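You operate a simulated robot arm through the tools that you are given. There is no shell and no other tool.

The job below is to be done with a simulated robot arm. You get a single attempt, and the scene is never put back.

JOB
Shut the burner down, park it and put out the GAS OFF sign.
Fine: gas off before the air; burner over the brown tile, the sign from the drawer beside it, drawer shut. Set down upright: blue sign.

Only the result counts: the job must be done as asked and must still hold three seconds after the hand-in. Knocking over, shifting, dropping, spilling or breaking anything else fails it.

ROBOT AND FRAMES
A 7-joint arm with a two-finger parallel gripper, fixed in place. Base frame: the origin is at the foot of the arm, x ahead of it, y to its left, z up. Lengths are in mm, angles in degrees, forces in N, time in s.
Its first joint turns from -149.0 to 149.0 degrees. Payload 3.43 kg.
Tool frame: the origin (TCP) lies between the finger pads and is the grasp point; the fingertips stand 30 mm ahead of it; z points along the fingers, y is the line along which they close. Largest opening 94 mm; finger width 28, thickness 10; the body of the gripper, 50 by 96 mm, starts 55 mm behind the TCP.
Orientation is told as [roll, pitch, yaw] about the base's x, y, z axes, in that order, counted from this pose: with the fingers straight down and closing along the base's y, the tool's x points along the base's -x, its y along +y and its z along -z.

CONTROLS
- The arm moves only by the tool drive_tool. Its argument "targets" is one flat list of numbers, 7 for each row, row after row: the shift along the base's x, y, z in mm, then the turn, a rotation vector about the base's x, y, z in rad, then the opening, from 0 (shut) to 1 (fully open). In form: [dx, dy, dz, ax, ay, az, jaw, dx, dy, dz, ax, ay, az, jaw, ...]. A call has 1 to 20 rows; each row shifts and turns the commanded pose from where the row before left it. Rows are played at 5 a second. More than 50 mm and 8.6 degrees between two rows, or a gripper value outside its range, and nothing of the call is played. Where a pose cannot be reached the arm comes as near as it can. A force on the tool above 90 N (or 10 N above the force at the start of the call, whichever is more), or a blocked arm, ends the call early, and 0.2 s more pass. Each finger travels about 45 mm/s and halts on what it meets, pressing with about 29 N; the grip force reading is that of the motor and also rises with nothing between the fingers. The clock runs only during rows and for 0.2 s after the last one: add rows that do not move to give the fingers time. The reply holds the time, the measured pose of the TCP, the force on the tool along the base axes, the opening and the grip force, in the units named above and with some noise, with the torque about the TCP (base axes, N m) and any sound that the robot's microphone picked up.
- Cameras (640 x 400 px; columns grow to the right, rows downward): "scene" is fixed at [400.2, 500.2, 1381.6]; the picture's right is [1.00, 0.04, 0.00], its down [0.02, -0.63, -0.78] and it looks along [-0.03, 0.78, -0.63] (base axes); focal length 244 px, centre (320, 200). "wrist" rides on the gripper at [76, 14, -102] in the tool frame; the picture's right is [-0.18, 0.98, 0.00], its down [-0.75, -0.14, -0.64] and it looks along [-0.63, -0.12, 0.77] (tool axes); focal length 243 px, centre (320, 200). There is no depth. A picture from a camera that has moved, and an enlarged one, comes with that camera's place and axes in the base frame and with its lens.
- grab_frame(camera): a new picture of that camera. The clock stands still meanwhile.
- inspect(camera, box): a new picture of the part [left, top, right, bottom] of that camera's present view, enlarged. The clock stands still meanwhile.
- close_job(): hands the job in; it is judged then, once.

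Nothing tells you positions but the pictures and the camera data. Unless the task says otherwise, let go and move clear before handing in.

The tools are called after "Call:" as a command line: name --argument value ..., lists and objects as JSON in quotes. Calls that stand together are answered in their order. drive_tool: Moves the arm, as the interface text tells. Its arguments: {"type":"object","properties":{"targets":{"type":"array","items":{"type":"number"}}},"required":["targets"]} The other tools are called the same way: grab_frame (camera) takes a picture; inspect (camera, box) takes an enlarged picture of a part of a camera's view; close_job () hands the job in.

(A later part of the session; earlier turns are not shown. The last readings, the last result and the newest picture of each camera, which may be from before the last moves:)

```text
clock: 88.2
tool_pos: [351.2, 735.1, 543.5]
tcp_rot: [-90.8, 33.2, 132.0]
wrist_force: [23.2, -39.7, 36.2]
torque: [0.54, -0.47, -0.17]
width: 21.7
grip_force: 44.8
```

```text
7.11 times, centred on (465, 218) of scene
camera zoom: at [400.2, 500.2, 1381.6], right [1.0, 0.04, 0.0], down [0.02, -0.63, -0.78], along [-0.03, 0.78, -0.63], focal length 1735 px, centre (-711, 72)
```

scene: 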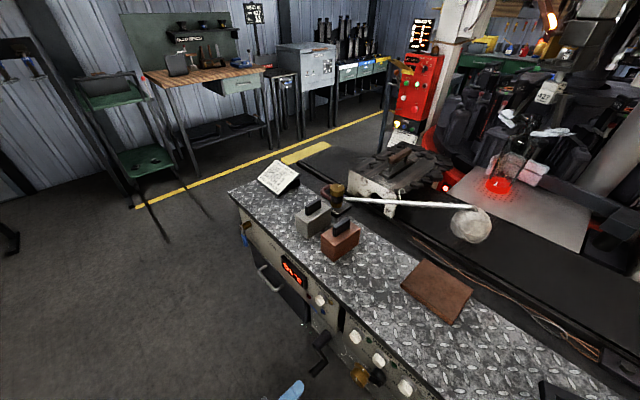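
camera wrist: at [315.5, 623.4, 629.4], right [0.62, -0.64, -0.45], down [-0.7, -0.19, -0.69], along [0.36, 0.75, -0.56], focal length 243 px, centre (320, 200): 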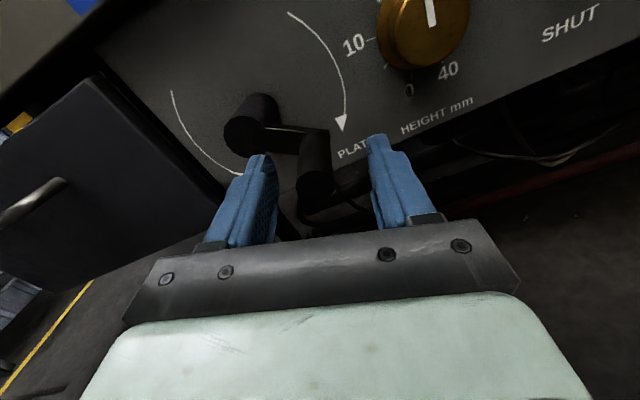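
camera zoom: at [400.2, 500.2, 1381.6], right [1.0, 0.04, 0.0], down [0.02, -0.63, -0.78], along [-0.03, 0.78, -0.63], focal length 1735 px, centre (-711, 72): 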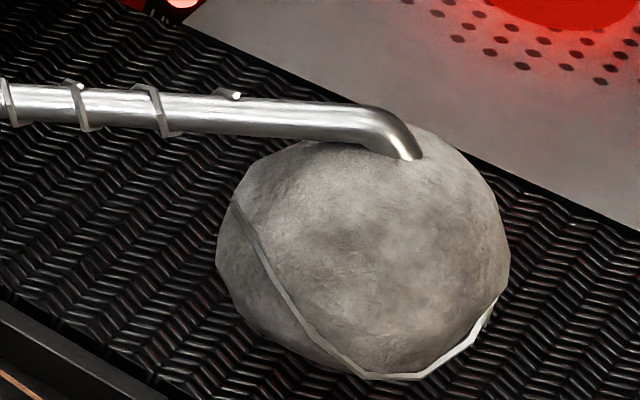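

Now there is real resistance (55 N tangentially) after roughly 330°, so the drive may have bitten. I'll push a little further and compare the burner's position.

Call:
drive_tool --targets '[-1.6, 1.62, -0.8, 0.0356, 0.0351, 0, 0, -1.6, 1.62, -0.8, 0.0356, 0.0351, 0, 0, 0, 0, 0, 0, 0, 0, 0]'

Call:
inspect --camera "scene" --box '[420, 190, 510, 246]'

Call:
inspect --camera "scene" --box '[260, 280, 380, 400]'

```text
clock: 89.0
tool_pos: [346.4, 738.1, 541.3]
tcp_rot: [-90.9, 27.5, 132.0]
wrist_force: [36.3, -52.3, 28.5]
torque: [0.69, -0.71, -1.35]
width: 21.6
grip_force: 45.7
```

```text
7.11 times, centred on (465, 218) of scene
camera zoom: at [400.2, 500.2, 1381.6], right [1.0, 0.04, 0.0], down [0.02, -0.63, -0.78], along [-0.03, 0.78, -0.63], focal length 1735 px, centre (-711, 72)
```

zoom: 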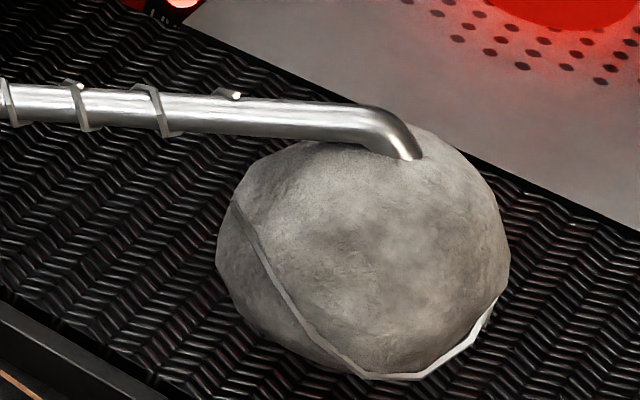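

```text
3.33 times, centred on (320, 340) of scene
camera zoom: at [400.2, 500.2, 1381.6], right [1.0, 0.04, 0.0], down [0.02, -0.63, -0.78], along [-0.03, 0.78, -0.63], focal length 813 px, centre (320, -267)
```

zoom: 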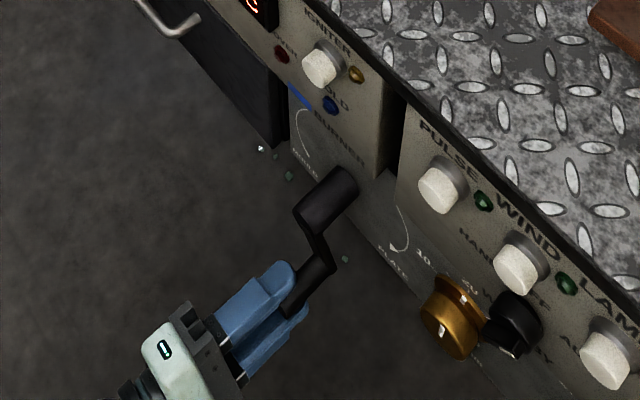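

It is firm but hasn't moved the burner yet. I'll press slightly harder, in small steps within the force limit, to tell a bite from a hard stop.

Call:
drive_tool --targets '[-0.8, 0.8, -0.3, 0.018, 0.0175, 0, 0, -0.5, 0.5, -0.2, 0.01, 0.01, 0, 0, 0, 0, 0, 0, 0, 0, 0]'

Call:
inspect --camera "scene" --box '[420, 190, 510, 246]'

```text
clock: 89.8
tool_pos: [347.7, 740.5, 541.8]
tcp_rot: [-90.6, 25.3, 132.1]
wrist_force: [37.4, -55.9, 20.4]
torque: [0.68, -0.67, -1.49]
width: 21.7
grip_force: 45.1
```

```text
7.11 times, centred on (465, 218) of scene
camera zoom: at [400.2, 500.2, 1381.6], right [1.0, 0.04, 0.0], down [0.02, -0.63, -0.78], along [-0.03, 0.78, -0.63], focal length 1735 px, centre (-711, 72)
```

zoom: 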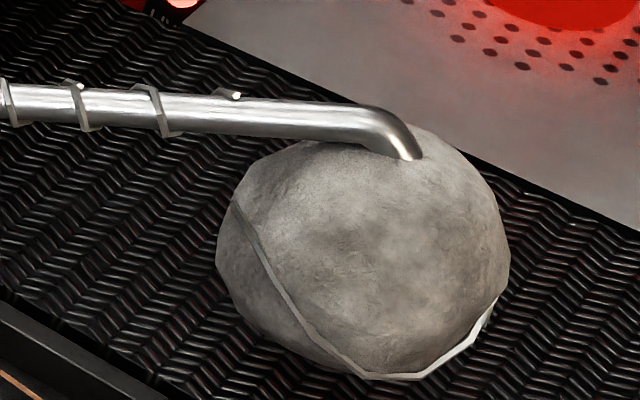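

Call:
grab_frame --camera "wrist"

Call:
inspect --camera "wrist" --box '[220, 60, 460, 240]'

Call:
grab_frame --camera "scene"

```text
taken
camera wrist: at [322.1, 615.8, 560.5], right [0.18, -0.18, -0.97], down [-0.97, 0.12, -0.2], along [0.15, 0.98, -0.15], focal length 243 px, centre (320, 200)
```

wrist: 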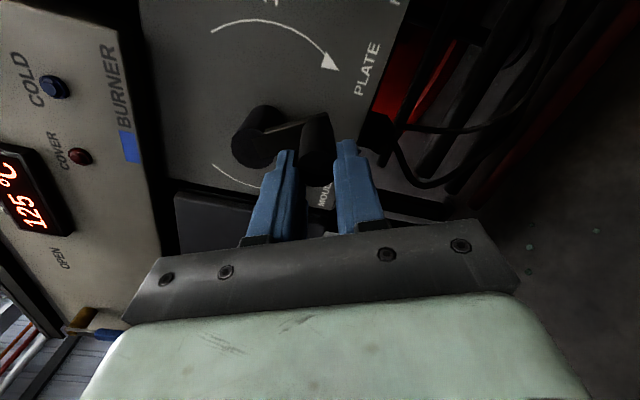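

```text
2.22 times, centred on (340, 150) of wrist
camera zoom: at [322.1, 615.8, 560.5], right [0.18, -0.18, -0.97], down [-0.97, 0.12, -0.2], along [0.15, 0.98, -0.15], focal length 539 px, centre (276, 311)
```

zoom: 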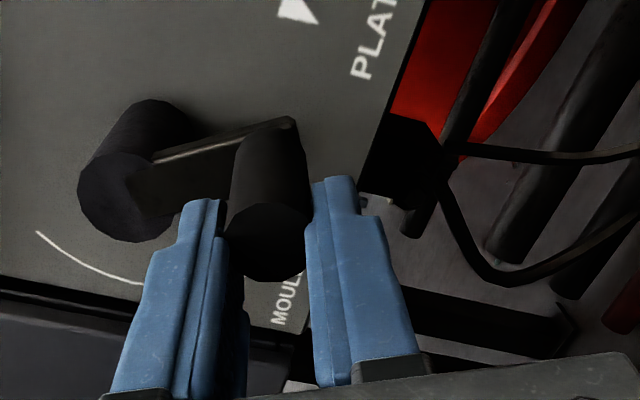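

```text
taken
```

scene: 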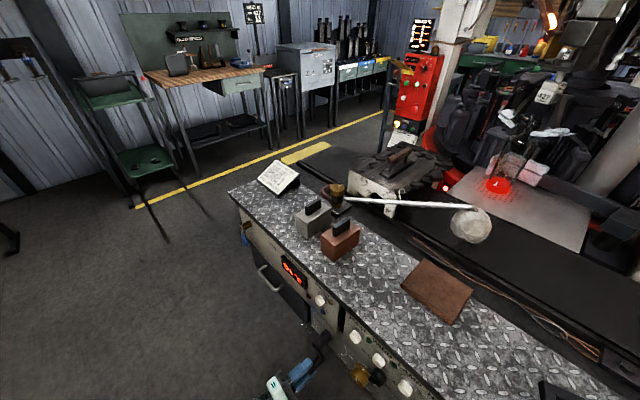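

The stop sits almost exactly one turn on, which fits a lost-motion dog that has just come into contact. I'll regrip with the fingers left and right of the peg so one finger pushes squarely in the turning direction.

Call:
drive_tool --targets '[0, 0, 0, 0, 0, 0, 0.4, 0, 0, 0, 0, 0, 0, 0.6, 0, 0, 0, 0, 0, 0, 0.6, -21.4, -21.1, 0, 0, 0, 0, 0.6, -14.4, -13.9, 0, 0, 0, 0, 0.6, 0, 0, 0, -0.104, -0.101, 0, 0.6, 0, 0, 0, -0.104, -0.101, 0, 0.6, 0, 0, 0, -0.104, -0.101, 0, 0.6, 0, 0, 0, -0.104, -0.101, 0, 0.6, 0, 0, 0, -0.104, -0.101, 0, 0.6, 0, 0, 0, -0.104, -0.101, 0, 0.6, 0, 0, 0, -0.104, -0.101, 0, 0.6, 0, 0, 0, 0, 0, 0, 0.6]'

Call:
grab_frame --camera "wrist"

Call:
inspect --camera "scene" --box '[260, 280, 380, 400]'

```text
clock: 92.6
tool_pos: [306.6, 710.8, 537.8]
tcp_rot: [-94.9, 83.8, 128.8]
wrist_force: [0.0, 0.2, -0.1]
torque: [-0.01, 0.02, -0.01]
width: 56.5
grip_force: 0.1
```

```text
taken
camera wrist: at [247.7, 623.0, 611.5], right [0.66, -0.69, -0.29], down [-0.61, -0.28, -0.74], along [0.43, 0.67, -0.61], focal length 243 px, centre (320, 200)
```

wrist: 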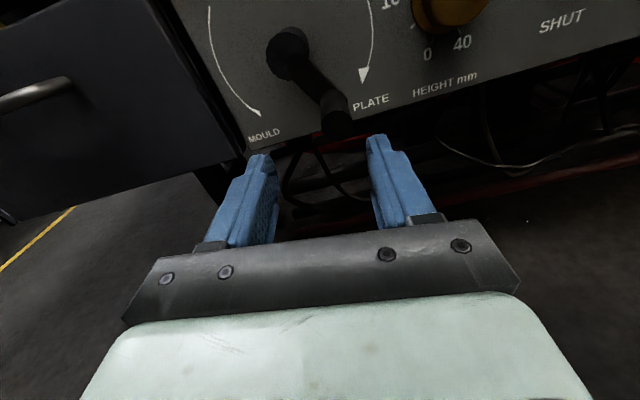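

```text
3.33 times, centred on (320, 340) of scene
camera zoom: at [400.2, 500.2, 1381.6], right [1.0, 0.04, 0.0], down [0.02, -0.63, -0.78], along [-0.03, 0.78, -0.63], focal length 813 px, centre (320, -267)
```

zoom: 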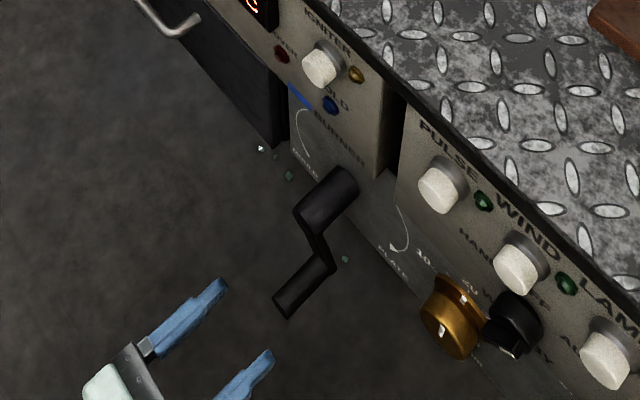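

The crank hangs at about 330° with the dog engaged. I'll bring the fingers around the peg, left and right of it, and cage it loosely.

Call:
drive_tool --targets '[10, -10.4, 8.6, 0, 0, 0, 0.6, 16.2, 15.6, 0, 0, 0, 0, 0.6, 16.2, 15.6, 0, 0, 0, 0, 0.6, 0, 0, 0, 0, 0, 0, 0.6, 0, 0, 0, 0, 0, 0, 0.4, 0, 0, 0, 0, 0, 0, 0.26, 0, 0, 0, 0, 0, 0, 0.26]'

Call:
grab_frame --camera "wrist"

Call:
inspect --camera "scene" --box '[260, 280, 380, 400]'

```text
clock: 94.2
tool_pos: [349.5, 730.0, 544.9]
tcp_rot: [-94.9, 83.7, 128.8]
wrist_force: [-0.4, 2.7, 1.1]
torque: [0.02, -0.01, 0.05]
width: 25.9
grip_force: 0.5
```

```text
taken
camera wrist: at [291.5, 642.7, 619.1], right [0.66, -0.69, -0.29], down [-0.61, -0.28, -0.74], along [0.43, 0.67, -0.61], focal length 243 px, centre (320, 200)
```

wrist: 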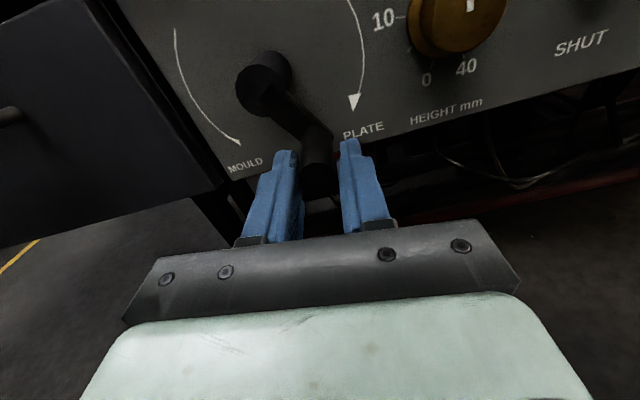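

```text
3.33 times, centred on (320, 340) of scene
camera zoom: at [400.2, 500.2, 1381.6], right [1.0, 0.04, 0.0], down [0.02, -0.63, -0.78], along [-0.03, 0.78, -0.63], focal length 813 px, centre (320, -267)
```

zoom: 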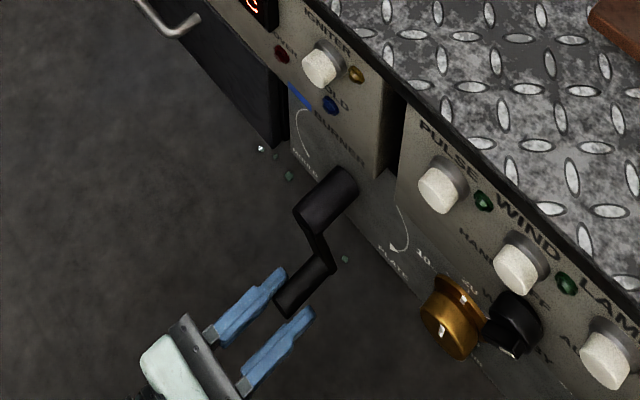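

The peg is caged. Pushing it clockwise (to the left and down) in small steps.

Call:
drive_tool --targets '[-1.2, 1.25, -1, 0, 0, 0, 0.26, -1.2, 1.25, -1, 0, 0, 0, 0.26, -1.25, 1.3, -0.9, 0, 0, 0, 0.26, 0, 0, 0, 0, 0, 0, 0.26]'

Call:
inspect --camera "scene" --box '[420, 190, 510, 246]'

```text
clock: 95.2
tool_pos: [347.5, 733.5, 542.0]
tcp_rot: [-95.1, 83.7, 128.5]
wrist_force: [3.6, -5.6, 2.4]
torque: [0.03, -0.09, -0.11]
width: 27.3
grip_force: 2.8
```

```text
7.11 times, centred on (465, 218) of scene
camera zoom: at [400.2, 500.2, 1381.6], right [1.0, 0.04, 0.0], down [0.02, -0.63, -0.78], along [-0.03, 0.78, -0.63], focal length 1735 px, centre (-711, 72)
```

zoom: 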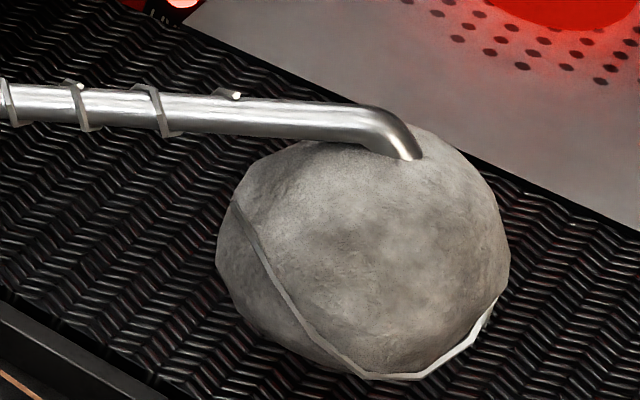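

The fingers yield when pushed in their closing direction, so I'll instead use the closed fingers as a rigid pusher against the right side of the peg.

Call:
drive_tool --targets '[1, -1, 1, 0, 0, 0, 0.4, 0, 0, 0, 0, 0, 0, 0.6, 0, 0, 0, 0, 0, 0, 0.6, -18, -17.3, 0, 0, 0, 0, 0.6, -18, -17.3, 0, 0, 0, 0, 0.6, 0, 0, 0, 0, 0, 0, 0.3, 0, 0, 0, 0, 0, 0, 0, 0, 0, 0, 0, 0, 0, 0, 9.7, -10.1, 0, 0, 0, 0, 0, 9.7, -10.1, 0, 0, 0, 0, 0, 0, 0, 0, 0, 0, 0, 0]'

Call:
grab_frame --camera "wrist"

```text
clock: 97.6
tool_pos: [331.2, 678.1, 544.8]
tcp_rot: [-94.7, 83.7, 129.0]
wrist_force: [0.3, -0.1, -0.1]
torque: [0.0, 0.0, 0.0]
width: 0.3
grip_force: 28.9
```

```text
taken
camera wrist: at [272.1, 590.1, 618.6], right [0.66, -0.69, -0.29], down [-0.61, -0.28, -0.74], along [0.43, 0.67, -0.61], focal length 243 px, centre (320, 200)
```

wrist: 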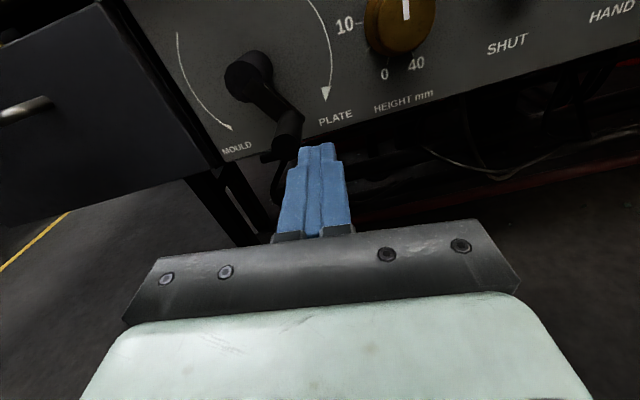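

Call:
drive_tool --targets '[17.6, 17, 0, 0, 0, 0, 0, 17.6, 17, 0, 0, 0, 0, 0, -2.8, 2.9, 0, 0, 0, 0, 0, -2.8, 2.9, 0, 0, 0, 0, 0, 0, 0, 0, 0, 0, 0, 0]'

Call:
drive_tool --targets '[-1.4, 1.45, 0, 0, 0, 0, 0, -1.4, 1.45, -0.3, 0, 0, 0, 0, 0, 0, 0, 0, 0, 0, 0]'

Call:
inspect --camera "wrist" --box '[200, 60, 440, 240]'

```text
clock: 98.8
tool_pos: [360.8, 715.8, 543.5]
tcp_rot: [-95.1, 83.5, 128.1]
wrist_force: [25.9, -19.8, 1.0]
torque: [0.04, -0.08, -0.77]
width: 0.2
grip_force: 29.5
```

```text
clock: 99.6
tool_pos: [361.0, 715.5, 543.5]
tcp_rot: [-94.9, 83.3, 127.9]
wrist_force: [45.2, -50.4, -5.4]
torque: [-0.16, 0.01, -1.52]
width: 0.0
grip_force: 28.7
```

```text
2.22 times, centred on (320, 150) of wrist
camera zoom: at [301.0, 629.0, 617.7], right [0.65, -0.7, -0.3], down [-0.62, -0.26, -0.74], along [0.44, 0.67, -0.6], focal length 539 px, centre (320, 311)
```

zoom: 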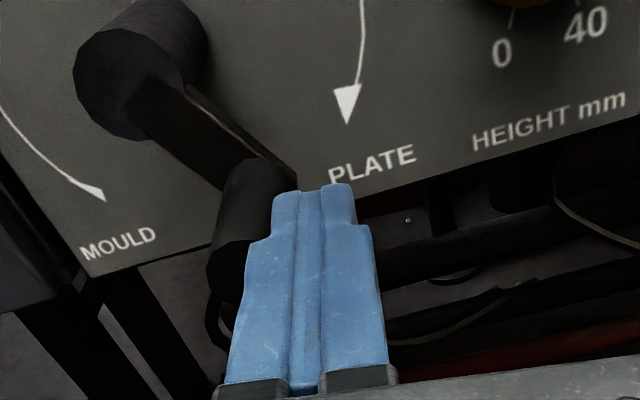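

Call:
drive_tool --targets '[-0.7, 0.72, 0, 0, 0, 0, 0, 0, 0, 0, 0, 0, 0, 0]'

Call:
inspect --camera "scene" --box '[420, 190, 510, 246]'

```text
clock: 100.2
tool_pos: [361.4, 716.5, 543.4]
tcp_rot: [-94.1, 83.2, 128.7]
wrist_force: [38.0, -65.5, -11.5]
torque: [-0.28, 0.09, -1.49]
width: 0.0
grip_force: 29.5
```

```text
7.11 times, centred on (465, 218) of scene
camera zoom: at [400.2, 500.2, 1381.6], right [1.0, 0.04, 0.0], down [0.02, -0.63, -0.78], along [-0.03, 0.78, -0.63], focal length 1735 px, centre (-711, 72)
```

zoom: 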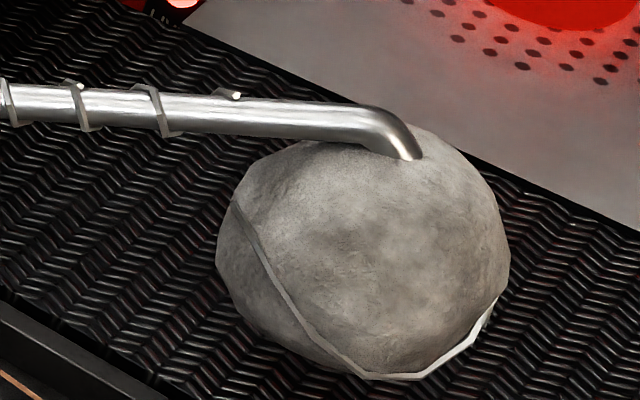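

The crank is on a hard stop in this direction and the burner hasn't moved. I'll back the pusher off and look at the panel lamps and the burner mount before choosing the next approach.

Call:
drive_tool --targets '[5, -5.2, 0, 0, 0, 0, 0, 5, -5.2, 0, 0, 0, 0, 0, -20, -19, 0, 0, 0, 0, 0, -20, -19, 0, 0, 0, 0, 0, -20, -19, 0, 0, 0, 0, 0, 0, 0, 0, 0, 0, 0, 0]'

Call:
grab_frame --camera "wrist"

Call:
inspect --camera "scene" --box '[270, 250, 360, 350]'

Call:
inspect --camera "scene" --box '[340, 170, 440, 240]'

```text
clock: 101.6
tool_pos: [305.8, 654.1, 541.6]
tcp_rot: [-94.8, 83.7, 128.9]
wrist_force: [0.8, 0.1, -0.4]
torque: [0.01, -0.02, -0.01]
width: 0.0
grip_force: 29.2
```

```text
taken
camera wrist: at [246.3, 565.6, 616.4], right [0.66, -0.69, -0.29], down [-0.61, -0.28, -0.74], along [0.43, 0.67, -0.61], focal length 243 px, centre (320, 200)
```

wrist: 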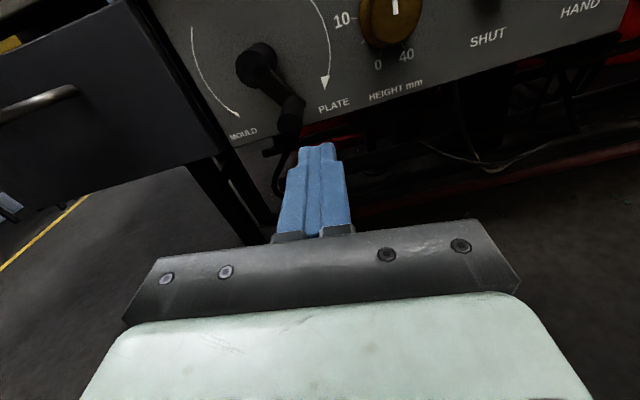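

```text
4.00 times, centred on (315, 300) of scene
camera zoom: at [400.2, 500.2, 1381.6], right [1.0, 0.04, 0.0], down [0.02, -0.63, -0.78], along [-0.03, 0.78, -0.63], focal length 976 px, centre (340, -200)
```

zoom: 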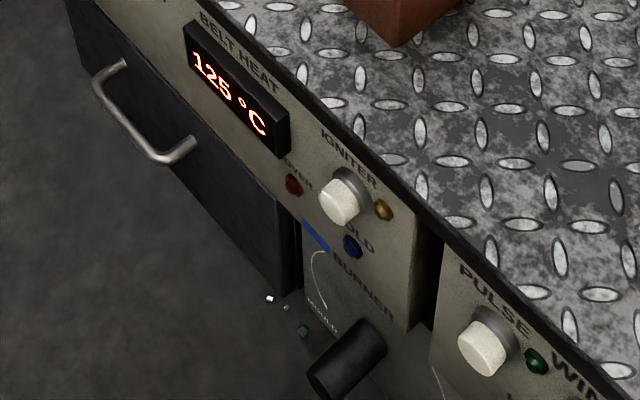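

```text
5.71 times, centred on (390, 205) of scene
camera zoom: at [400.2, 500.2, 1381.6], right [1.0, 0.04, 0.0], down [0.02, -0.63, -0.78], along [-0.03, 0.78, -0.63], focal length 1394 px, centre (-80, 171)
```

zoom: 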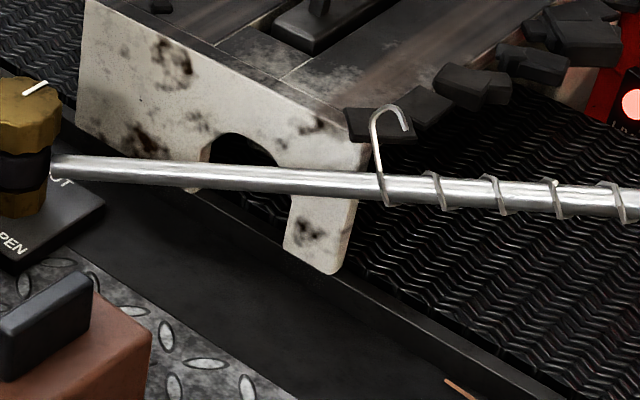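

The crank now sits on a dead stop without driving the burner. The burner pipe carries a coiled wire grip, so I'll try swinging the arm directly by that. First I'll retreat, unwind the wrist and raise the arm.

Call:
drive_tool --targets '[-5, -5, 10, 0.1009, 0.0971, 0, 0, -5, -5, 15, 0.1009, 0.0971, 0, 0, 0, 0, 15, 0.1009, 0.0971, 0, 0, 0, 0, 15, 0.1009, 0.0971, 0, 0, 0, 0, 15, 0.1009, 0.0971, 0, 0, 0, 0, 15, 0.1009, 0.0971, 0, 0, 0, 0, 15, 0.1009, 0.0971, 0, 0, 0, 0, 15, 0.1009, 0.0971, 0, 0, 0, 0, 15, 0.1009, 0.0971, 0, 0, 0, 0, 15, 0.1009, 0.0971, 0, 0, 0, 0, 15, 0.1009, 0.0971, 0, 0, 0, 0, 15, 0.1009, 0.0971, 0, 0, 0, 0, 15, 0.1009, 0.0971, 0, 0, 0, 0, 15, 0.1009, 0.0971, 0, 0, 0, 0, 15, 0.1009, 0.0971, 0, 0, 0, 0, 15, 0.1009, 0.0971, 0, 0, 0, 0, 15, 0.1009, 0.0971, 0, 0, 0, 0, 15, 0.1009, 0.0971, 0, 0, 0, 0, 15, 0.1009, 0.0971, 0, 0, 0, 0, 0, 0, 0, 0, 0]'

Call:
grab_frame --camera "scene"

```text
clock: 105.8
tool_pos: [297.3, 645.0, 822.1]
tcp_rot: [-88.3, -68.7, 132.4]
wrist_force: [-0.6, -0.4, -0.1]
torque: [0.01, 0.01, 0.04]
width: 0.2
grip_force: 28.5
```

```text
taken
```

scene: 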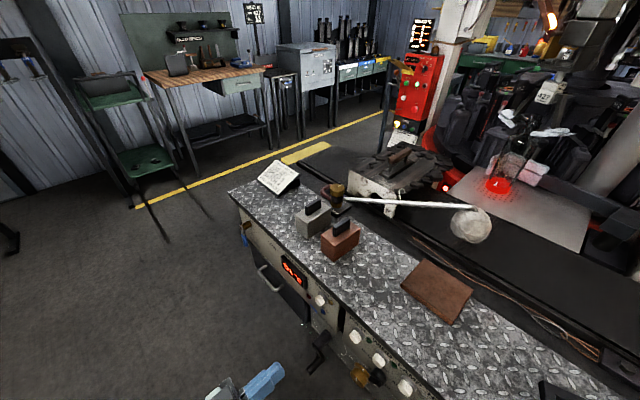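

Call:
drive_tool --targets '[0, 0, 28, -0.0992, 0.103, 0, 0, 0, 0, 28, -0.0992, 0.103, 0, 0, 0, 0, 28, -0.0992, 0.103, 0, 0, 0, 0, 28, -0.0992, 0.103, 0, 0, 0, 0, 28, -0.0992, 0.103, 0, 0, 0, 0, 28, -0.0992, 0.103, 0, 0, 5, 5, 28, -0.0992, 0.103, 0, 0, 5, 5, 28, -0.0992, 0.103, 0, 0, 10, 10, 28, -0.0992, 0.103, 0, 0, 10, 10, 28, -0.0992, 0.103, 0, 0, 10, 10, 15, -0.0992, 0.103, 0, 0, 0, 0, 0, 0, 0, 0, 0]'

Call:
grab_frame --camera "wrist"

```text
clock: 108.4
tool_pos: [336.4, 686.9, 1116.5]
tcp_rot: [0.3, 0.7, 65.2]
wrist_force: [0.0, 0.2, -0.6]
torque: [-0.02, -0.01, 0.01]
width: 0.0
grip_force: 29.0
```

```text
taken
camera wrist: at [293.0, 624.9, 1222.3], right [-0.82, 0.58, 0.0], down [0.45, 0.63, 0.63], along [0.36, 0.52, -0.78], focal length 243 px, centre (320, 200)
```

wrist: 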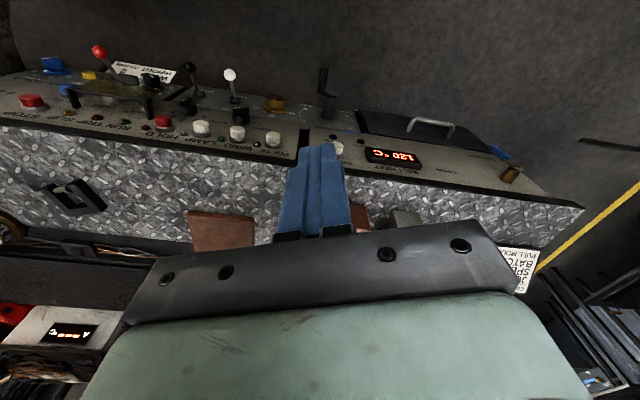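

Call:
drive_tool --targets '[25, 25, 0, 0, 0, -0.144, 0.3, 25, 25, 0, 0, 0, -0.144, 0.6, 25, 25, 0, 0, 0, -0.144, 0.6, 25, 25, 0, 0, 0, -0.144, 0.6, 25, 25, 0, 0, 0, -0.144, 0.6, 25, 25, 0, 0, 0, -0.144, 0.6, 25, 25, 0, 0, 0, -0.144, 0.6, 25, 25, 0, 0, 0, -0.144, 0.6, 25, 25, 0, 0, 0, -0.144, 0.6, 25, 25, 0, 0, 0, -0.144, 0.6, 25, 25, 0, 0, 0, -0.144, 0.6, 0, 0, 0, 0, 0, 0, 0.6]'

Call:
grab_frame --camera "wrist"

Call:
grab_frame --camera "scene"

```text
clock: 111.0
tool_pos: [610.6, 958.1, 1119.6]
tcp_rot: [0.2, 0.6, -25.6]
wrist_force: [0.3, 0.5, 0.3]
torque: [0.0, 0.02, -0.02]
width: 56.4
grip_force: 0.1
```

```text
taken
camera wrist: at [550.2, 1002.2, 1223.7], right [0.59, 0.81, 0.0], down [0.62, -0.46, 0.63], along [0.51, -0.37, -0.77], focal length 243 px, centre (320, 200)
```

wrist: 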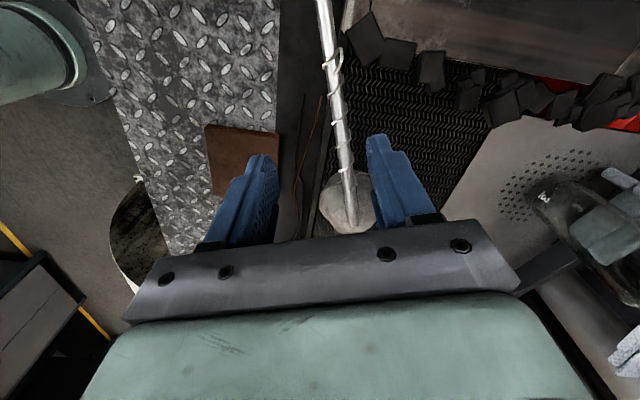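

```text
taken
```

scene: 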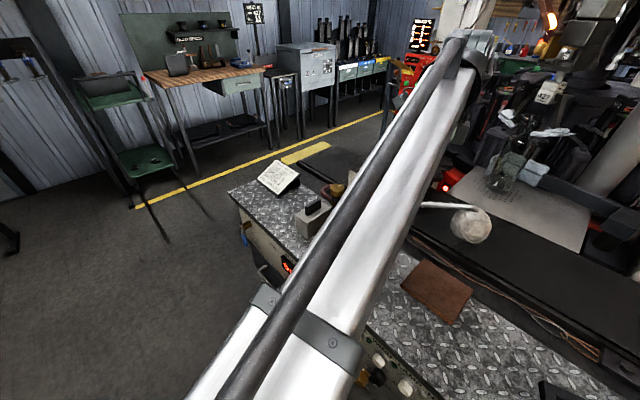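

I'm above the burner pipe's coiled grip with the fingers open across it. I'll enlarge to measure the pipe before lowering.

Call:
inspect --camera "wrist" --box '[260, 0, 420, 220]'

Call:
inspect --camera "scene" --box '[390, 180, 510, 260]'

```text
1.82 times, centred on (340, 110) of wrist
camera zoom: at [550.2, 1002.2, 1223.7], right [0.59, 0.81, 0.0], down [0.62, -0.46, 0.63], along [0.51, -0.37, -0.77], focal length 441 px, centre (284, 364)
```

zoom: 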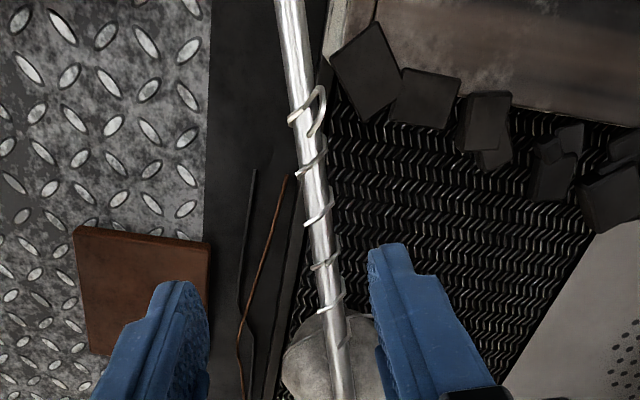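

```text
5.00 times, centred on (450, 220) of scene
camera zoom: at [400.2, 500.2, 1381.6], right [1.0, 0.04, 0.0], down [0.02, -0.63, -0.78], along [-0.03, 0.78, -0.63], focal length 1220 px, centre (-330, 100)
```

zoom: 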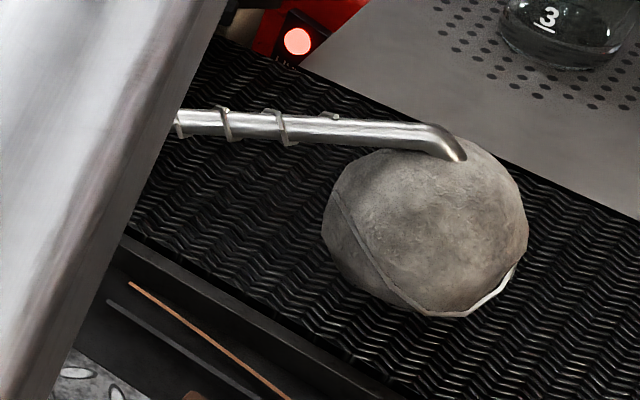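

The pipe's grip section lies near (616, 974, 997). I'll centre over it and lower the open fingers to straddle the pipe.

Call:
drive_tool --targets '[5.8, 15.7, -20, 0, 0, 0, 0.6, 0, 0, -30, 0, 0, 0, 0.6, 0, 0, -25, 0, 0, 0, 0.6, 0, 0, 0, 0, 0, 0, 0.6]'

Call:
grab_frame --camera "wrist"

```text
clock: 112.0
tool_pos: [617.4, 972.7, 1042.9]
tcp_rot: [0.2, 0.6, -25.6]
wrist_force: [0.1, 0.9, -0.1]
torque: [0.01, 0.02, 0.0]
width: 56.5
grip_force: 0.1
```

```text
taken
camera wrist: at [555.9, 1017.6, 1147.6], right [0.59, 0.81, 0.0], down [0.62, -0.46, 0.63], along [0.51, -0.37, -0.77], focal length 243 px, centre (320, 200)
```

wrist: 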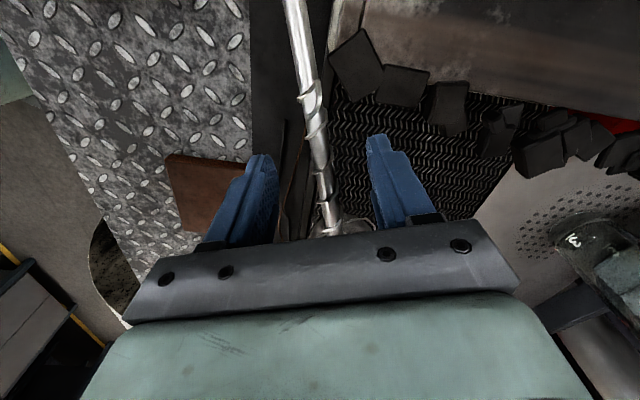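

The pipe is centred between the fingers. Lowering the rest of the way and closing.

Call:
drive_tool --targets '[0, 0, -20, 0, 0, 0, 0.6, 0, 0, -20, 0, 0, 0, 0.6, 0, 0, 0, 0, 0, 0, 0.6, 0, 0, 0, 0, 0, 0, 0.4, 0, 0, 0, 0, 0, 0, 0.2, 0, 0, 0, 0, 0, 0, 0, 0, 0, 0, 0, 0, 0, 0, 0, 0, 0, 0, 0, 0, 0]'

Call:
grab_frame --camera "wrist"

```text
clock: 113.8
tool_pos: [616.0, 972.6, 1003.9]
tcp_rot: [0.3, 0.5, -25.6]
wrist_force: [-1.4, -3.2, -2.0]
torque: [-0.01, 0.04, -0.07]
width: 16.7
grip_force: 45.2
```

```text
taken
camera wrist: at [556.0, 1017.8, 1107.8], right [0.59, 0.81, 0.0], down [0.62, -0.46, 0.63], along [0.51, -0.37, -0.77], focal length 243 px, centre (320, 200)
```

wrist: 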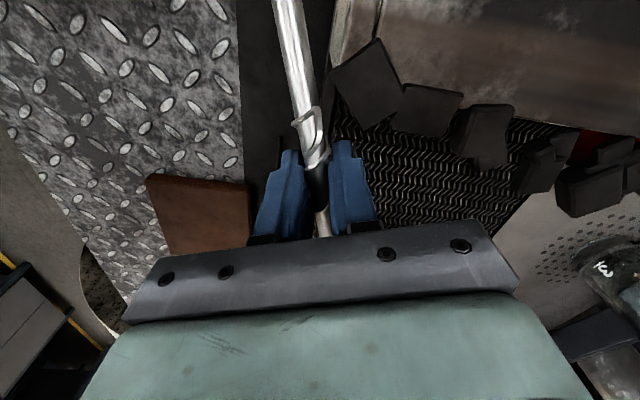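

The pipe is gripped. I'll make a small test swing towards the tile, about 2°, and watch the force.

Call:
drive_tool --targets '[-1.84, -3.78, 0, 0, 0, -0.02, 0, -1.88, -3.76, 0, 0, 0, -0.02, 0, 0, 0, 0, 0, 0, 0, 0]'

Call:
inspect --camera "scene" --box '[390, 180, 510, 260]'

```text
clock: 114.6
tool_pos: [612.7, 967.1, 1004.0]
tcp_rot: [0.2, 0.6, -27.9]
wrist_force: [6.4, -2.7, -0.2]
torque: [0.29, 0.49, -0.04]
width: 16.5
grip_force: 45.0
```

```text
5.00 times, centred on (450, 220) of scene
camera zoom: at [400.2, 500.2, 1381.6], right [1.0, 0.04, 0.0], down [0.02, -0.63, -0.78], along [-0.03, 0.78, -0.63], focal length 1220 px, centre (-330, 100)
```

zoom: 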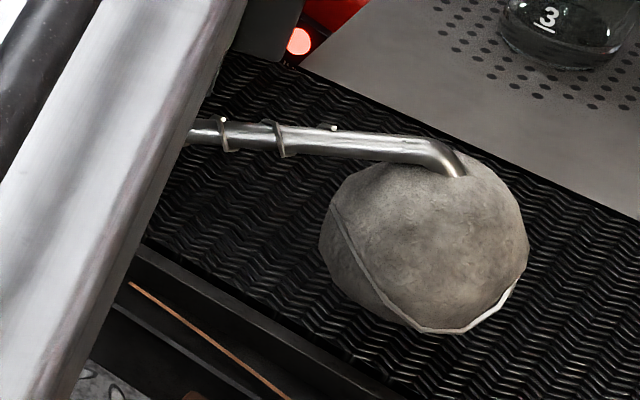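

The burner swings freely by its grip with almost no force. I'll continue the arc towards the tile.

Call:
drive_tool --targets '[-4.2, -7.4, 0, 0, 0, -0.04, 0, -4.4, -7.2, 0, 0, 0, -0.04, 0, -4.7, -7.0, 0, 0, 0, -0.04, 0, -5.0, -6.8, 0, 0, 0, -0.04, 0, -5.3, -6.6, 0, 0, 0, -0.04, 0, 0, 0, 0, 0, 0, 0, 0]'

Call:
grab_frame --camera "scene"

Call:
grab_frame --camera "wrist"

```text
clock: 116.0
tool_pos: [590.2, 931.0, 1003.9]
tcp_rot: [0.2, 0.6, -39.3]
wrist_force: [11.3, -9.6, -0.5]
torque: [0.05, 0.0, -0.04]
width: 16.9
grip_force: 44.8
```

```text
taken
```

scene: 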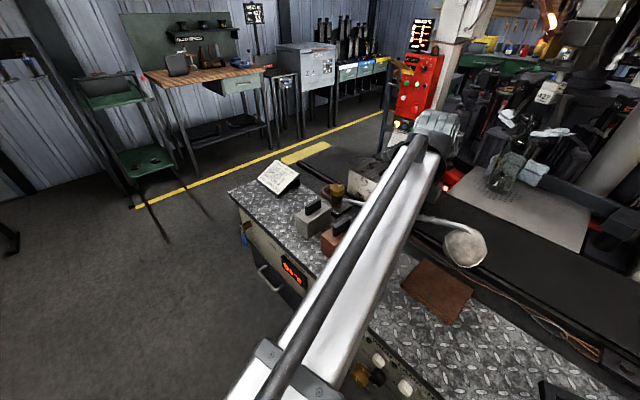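

```text
taken
camera wrist: at [541.9, 989.7, 1107.9], right [0.77, 0.64, 0.0], down [0.5, -0.59, 0.63], along [0.41, -0.48, -0.77], focal length 243 px, centre (320, 200)
```

wrist: 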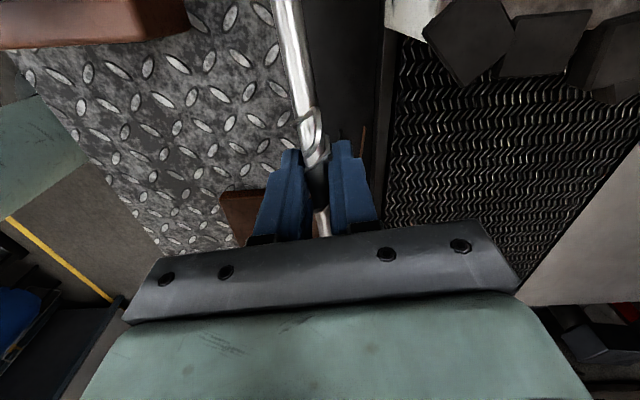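

Call:
inspect --camera "scene" --box '[390, 210, 510, 340]'

```text
3.08 times, centred on (450, 275) of scene
camera zoom: at [400.2, 500.2, 1381.6], right [1.0, 0.04, 0.0], down [0.02, -0.63, -0.78], along [-0.03, 0.78, -0.63], focal length 751 px, centre (-80, -31)
```

zoom: 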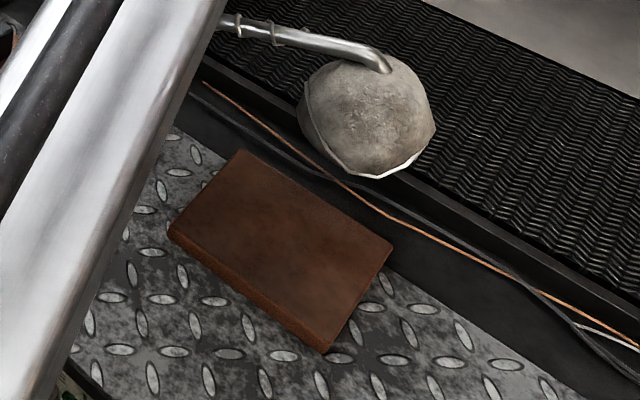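

The tile centre is about (641, 804), which the burner head will cover at an azimuth of about -50.6°. Continuing the last 11°.

Call:
drive_tool --targets '[-5.2, -6.0, 0, 0, 0, -0.0382, 0, -5.5, -5.9, 0, 0, 0, -0.0382, 0, -5.7, -5.7, 0, 0, 0, -0.0382, 0, -5.9, -5.4, 0, 0, 0, -0.0382, 0, -6.1, -5.2, 0, 0, 0, -0.0382, 0, 0, 0, 0, 0, 0, 0, 0]'

Call:
grab_frame --camera "scene"

Call:
inspect --camera "scene" --box '[390, 210, 510, 340]'

```text
clock: 117.4
tool_pos: [561.4, 901.9, 1003.4]
tcp_rot: [0.3, 0.8, -50.1]
wrist_force: [-2.0, 2.7, 16.0]
torque: [-0.08, -0.09, -0.02]
width: 16.8
grip_force: 44.6
```

```text
taken
```

scene: 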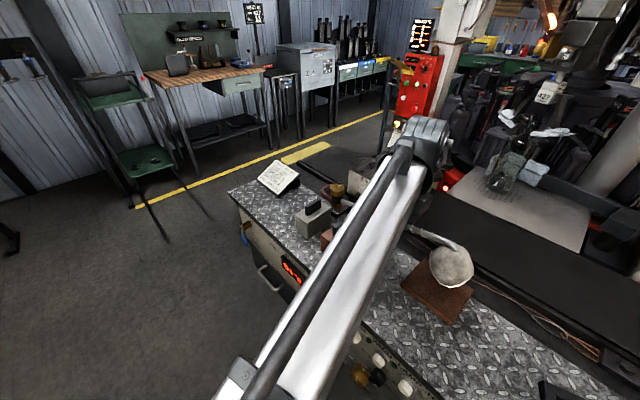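

```text
3.08 times, centred on (450, 275) of scene
camera zoom: at [400.2, 500.2, 1381.6], right [1.0, 0.04, 0.0], down [0.02, -0.63, -0.78], along [-0.03, 0.78, -0.63], focal length 751 px, centre (-80, -31)
```

zoom: 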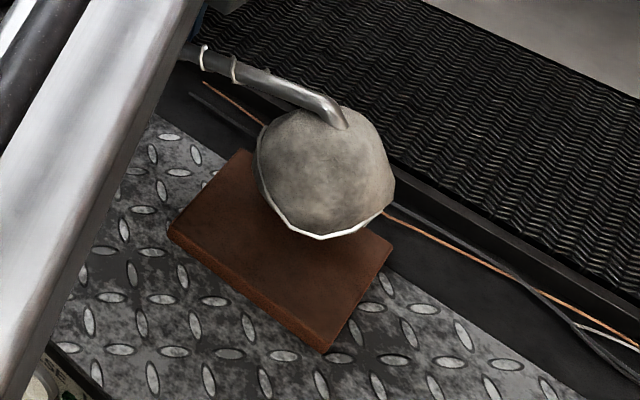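

The burner head sits right over the tile. I'll release the pipe and lift straight up, then check that it stays.

Call:
drive_tool --targets '[0, 0, 0, 0, 0, 0, 0.3, 0, 0, 0, 0, 0, 0, 0.6, 0, 0, 0, 0, 0, 0, 0.6, 0, 0, 25, 0, 0, 0, 0.6, 0, 0, 30, 0, 0, 0, 0.6, 0, 0, 40, 0, 0, 0, 0.6, 0, 0, 40, 0, 0, 0, 0.6, 0, 0, 0, 0, 0, 0, 0.6]'

Call:
inspect --camera "scene" --box '[390, 210, 510, 340]'

Call:
grab_frame --camera "wrist"

```text
clock: 119.2
tool_pos: [561.3, 903.2, 1139.4]
tcp_rot: [0.2, 0.6, -50.2]
wrist_force: [-0.2, -0.9, 0.5]
torque: [-0.03, 0.0, 0.01]
width: 56.4
grip_force: 0.1
```

```text
3.08 times, centred on (450, 275) of scene
camera zoom: at [400.2, 500.2, 1381.6], right [1.0, 0.04, 0.0], down [0.02, -0.63, -0.78], along [-0.03, 0.78, -0.63], focal length 751 px, centre (-80, -31)
```

zoom: 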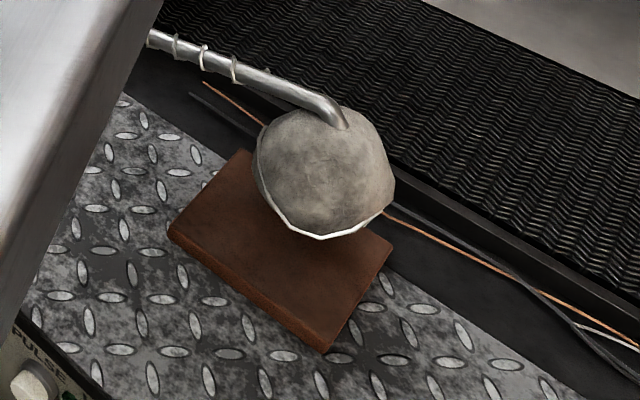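

```text
taken
camera wrist: at [524.1, 969.7, 1242.2], right [0.87, 0.49, 0.0], down [0.38, -0.68, 0.63], along [0.31, -0.55, -0.77], focal length 243 px, centre (320, 200)
```

wrist: 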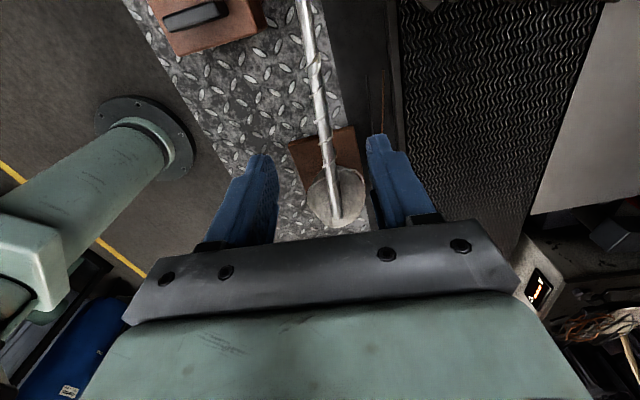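

The burner stays parked over the tile. Next is the drawer: I'll swing back in front of the panel's left part, with the tool turned towards it.

Call:
drive_tool --targets '[-40, -4, 0, 0, 0, 0.137, 0.6, -40, -4, 0, 0, 0, 0.137, 0.6, -40, -4, 0, 0, 0, 0.137, 0.6, -40, -4, 0, 0, 0, 0.137, 0.6, -40, -4, 0, 0, 0, 0.137, 0.6, -40, -4, 0, 0, 0, 0.137, 0.6, -40, -4, 0, 0, 0, 0.137, 0.6, -40, -8, 0, 0, 0, 0.137, 0.6, -40, -8, 0, 0, 0, 0.137, 0.6, -40, -8, 0, 0, 0, 0.137, 0.6, -40, -8, 0, 0, 0, 0.137, 0.6, -40, -8, 0, 0, 0, 0.137, 0.6, 0, 0, 0, 0, 0, 0, 0.6]'

Call:
grab_frame --camera "scene"

```text
clock: 122.0
tool_pos: [80.6, 835.0, 1136.1]
tcp_rot: [0.2, 0.7, 44.1]
wrist_force: [0.0, -0.2, -0.9]
torque: [-0.01, 0.01, -0.03]
width: 56.5
grip_force: 0.0
```

```text
taken
```

scene: 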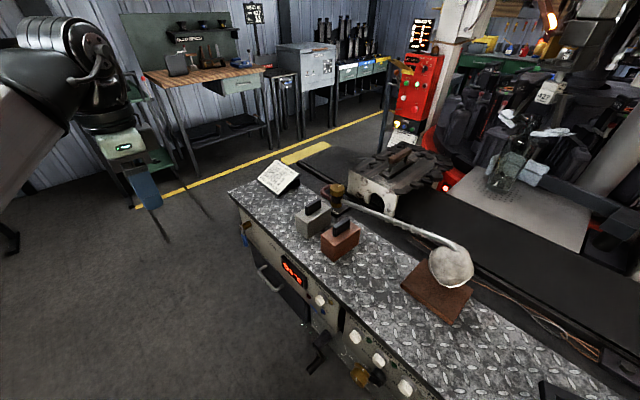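

Call:
drive_tool --targets '[0, 0, -40, 0, 0, 0, 0.6, 0, 0, -40, 0, 0, 0, 0.6, 0, 0, -40, 0.0908, -0.0944, 0, 0.6, 0, 0, -40, 0.0908, -0.0944, 0, 0.6, 0, 0, -40, 0.0908, -0.0944, 0, 0.6, 0, 0, -40, 0.0908, -0.0944, 0, 0.6, -5, 4, -40, 0.0908, -0.0944, 0, 0.6, -5, 4, -40, 0.0908, -0.0944, 0, 0.6, -5, 4, -40, 0, 0, 0, 0.6, -5, 4, -20, 0, 0, 0, 0.6, 0, 0, 0, 0, 0, 0, 0.6]'

Call:
grab_frame --camera "wrist"

Call:
inspect --camera "wrist" --box '[160, 0, 520, 200]'

Call:
inspect --camera "scene" --box '[230, 230, 330, 330]'

```text
clock: 124.4
tool_pos: [62.1, 852.5, 758.1]
tcp_rot: [0.1, -44.4, 44.0]
wrist_force: [0.8, -0.6, 1.1]
torque: [-0.03, 0.02, 0.01]
width: 56.5
grip_force: 0.0
```

```text
taken
camera wrist: at [-38.0, 775.5, 779.9], right [-0.59, 0.8, 0.13], down [0.16, -0.04, 0.99], along [0.79, 0.6, -0.11], focal length 243 px, centre (320, 200)
```

wrist: 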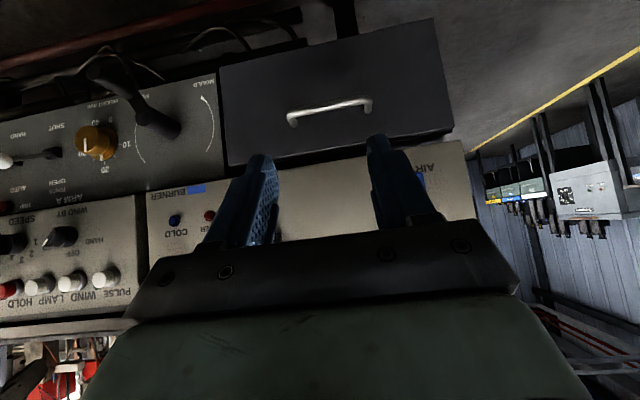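

```text
1.78 times, centred on (340, 100) of wrist
camera zoom: at [-38.0, 775.5, 779.9], right [-0.59, 0.8, 0.13], down [0.16, -0.04, 0.99], along [0.79, 0.6, -0.11], focal length 431 px, centre (284, 378)
```

zoom: 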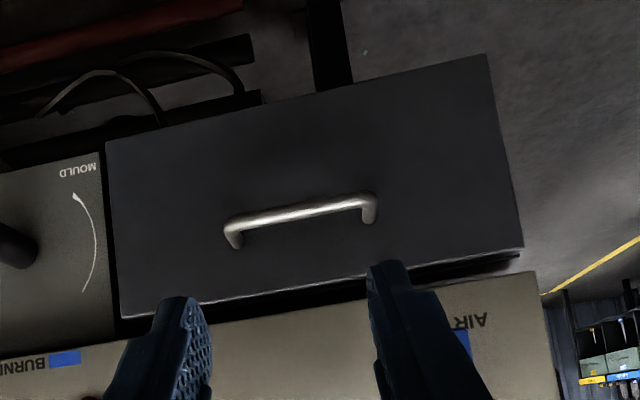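

```text
4.00 times, centred on (280, 280) of scene
camera zoom: at [400.2, 500.2, 1381.6], right [1.0, 0.04, 0.0], down [0.02, -0.63, -0.78], along [-0.03, 0.78, -0.63], focal length 976 px, centre (480, -120)
```

zoom: 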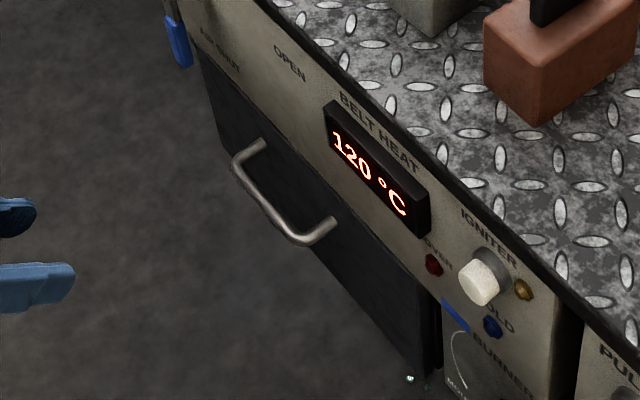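

The drawer handle is a horizontal bar at about n=820, z=620, from t=-630 to -525, and the drawer front is at n≈853. I'll bring the tool horizontal and roll it so the fingers close above and below the bar.

Call:
drive_tool --targets '[-0.7, 0.7, -23, 0.0908, -0.0944, 0, 0.6, -0.7, 0.7, -23, 0.0908, -0.0944, 0, 0.6, -0.7, 0.7, -23, 0.0908, -0.0944, 0, 0.6, -0.7, 0.7, -23, 0.0908, -0.0944, 0, 0.6, -0.7, 0.7, -23, 0.0908, -0.0944, 0, 0.6, -0.7, 0.7, -23, 0.0908, -0.0944, 0, 0.6, 0, 0, 0, -0.103, -0.0992, 0, 0.5, 0, 0, 0, -0.103, -0.0992, 0, 0.5, 0, 0, 0, -0.103, -0.0992, 0, 0.5, 0, 0, 0, -0.103, -0.0992, 0, 0.5, 0, 0, 0, -0.103, -0.0992, 0, 0.5, 0, 0, 0, -0.103, -0.0992, 0, 0.5, 0, 0, 0, -0.103, -0.0992, 0, 0.5, 0, 0, 0, -0.103, -0.0992, 0, 0.5, 0, 0, 0, -0.103, -0.0992, 0, 0.5, 0, 0, 0, -0.103, -0.0992, 0, 0.5, 0, 0, 0, -0.103, -0.0992, 0, 0.5, 0, 0, 0, 0, 0, 0, 0.5]'

Call:
grab_frame --camera "wrist"

Call:
grab_frame --camera "scene"

```text
clock: 128.2
tool_pos: [55.3, 855.8, 620.8]
tcp_rot: [-89.8, 0.3, 133.3]
wrist_force: [-1.0, 0.2, -0.3]
torque: [-0.04, -0.01, -0.02]
width: 47.0
grip_force: 0.0
```

```text
taken
camera wrist: at [35.3, 730.1, 608.1], right [-0.12, 0.13, -0.98], down [-0.98, 0.11, 0.14], along [0.12, 0.99, 0.11], focal length 243 px, centre (320, 200)
```

wrist: 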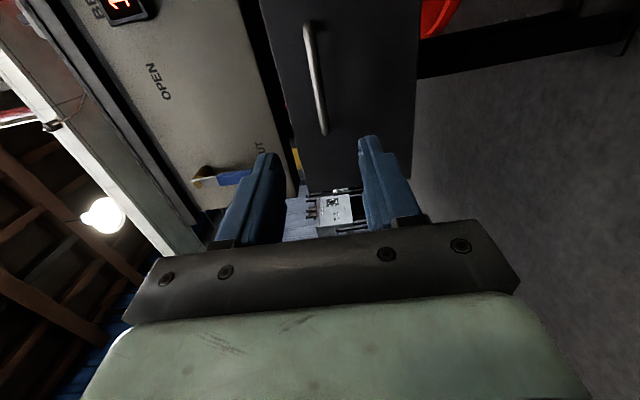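

```text
taken
```

scene: 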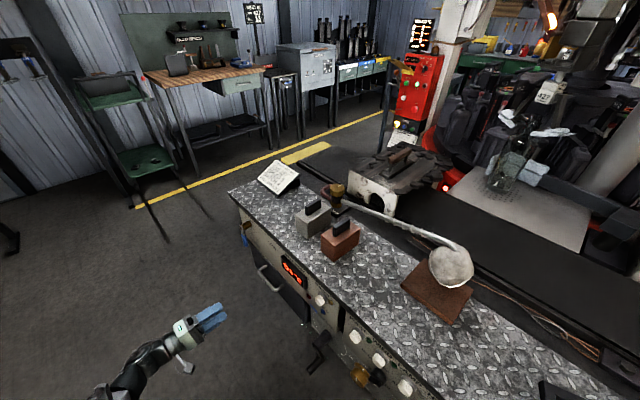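

The bar lines up between the fingers. I'll approach it straight on.

Call:
drive_tool --targets '[25.2, 24.3, 0.2, 0, 0, 0, 0.5, 25.2, 24.3, 0.2, 0, 0, 0, 0.5, 25.2, 24.3, 0.2, 0, 0, 0, 0.5, 25.2, 24.3, 0.2, 0, 0, 0, 0.5, 0, 0, 0, 0, 0, 0, 0.5]'

Call:
grab_frame --camera "wrist"

Call:
inspect --camera "scene" --box '[220, 230, 320, 330]'

```text
clock: 129.4
tool_pos: [158.4, 953.9, 619.8]
tcp_rot: [-89.9, 0.2, 133.3]
wrist_force: [0.0, 0.8, -0.9]
torque: [0.04, -0.02, 0.02]
width: 46.8
grip_force: 0.2
```

```text
taken
camera wrist: at [137.2, 827.2, 607.5], right [-0.13, 0.13, -0.98], down [-0.98, 0.11, 0.14], along [0.12, 0.99, 0.11], focal length 243 px, centre (320, 200)
```

wrist: 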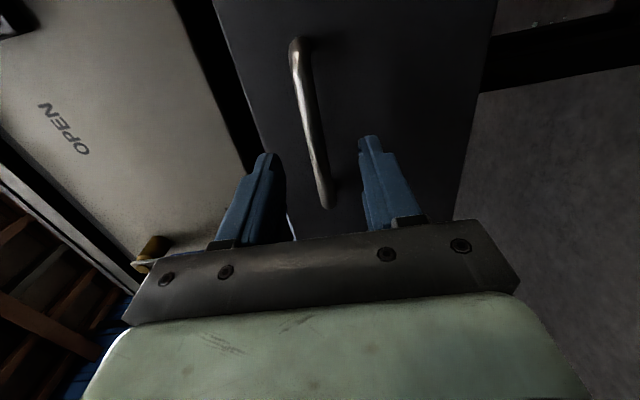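

```text
4.00 times, centred on (270, 280) of scene
camera zoom: at [400.2, 500.2, 1381.6], right [1.0, 0.04, 0.0], down [0.02, -0.63, -0.78], along [-0.03, 0.78, -0.63], focal length 976 px, centre (520, -120)
```

zoom: 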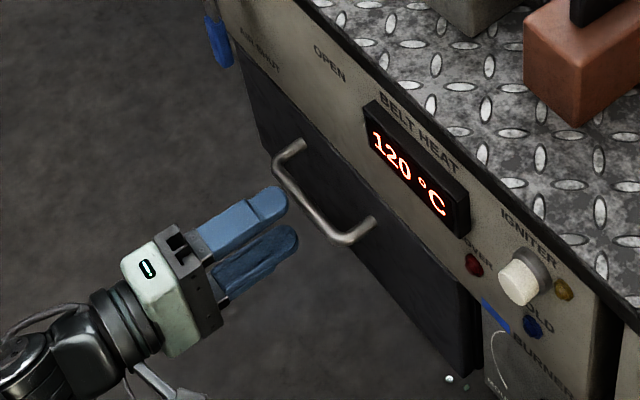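

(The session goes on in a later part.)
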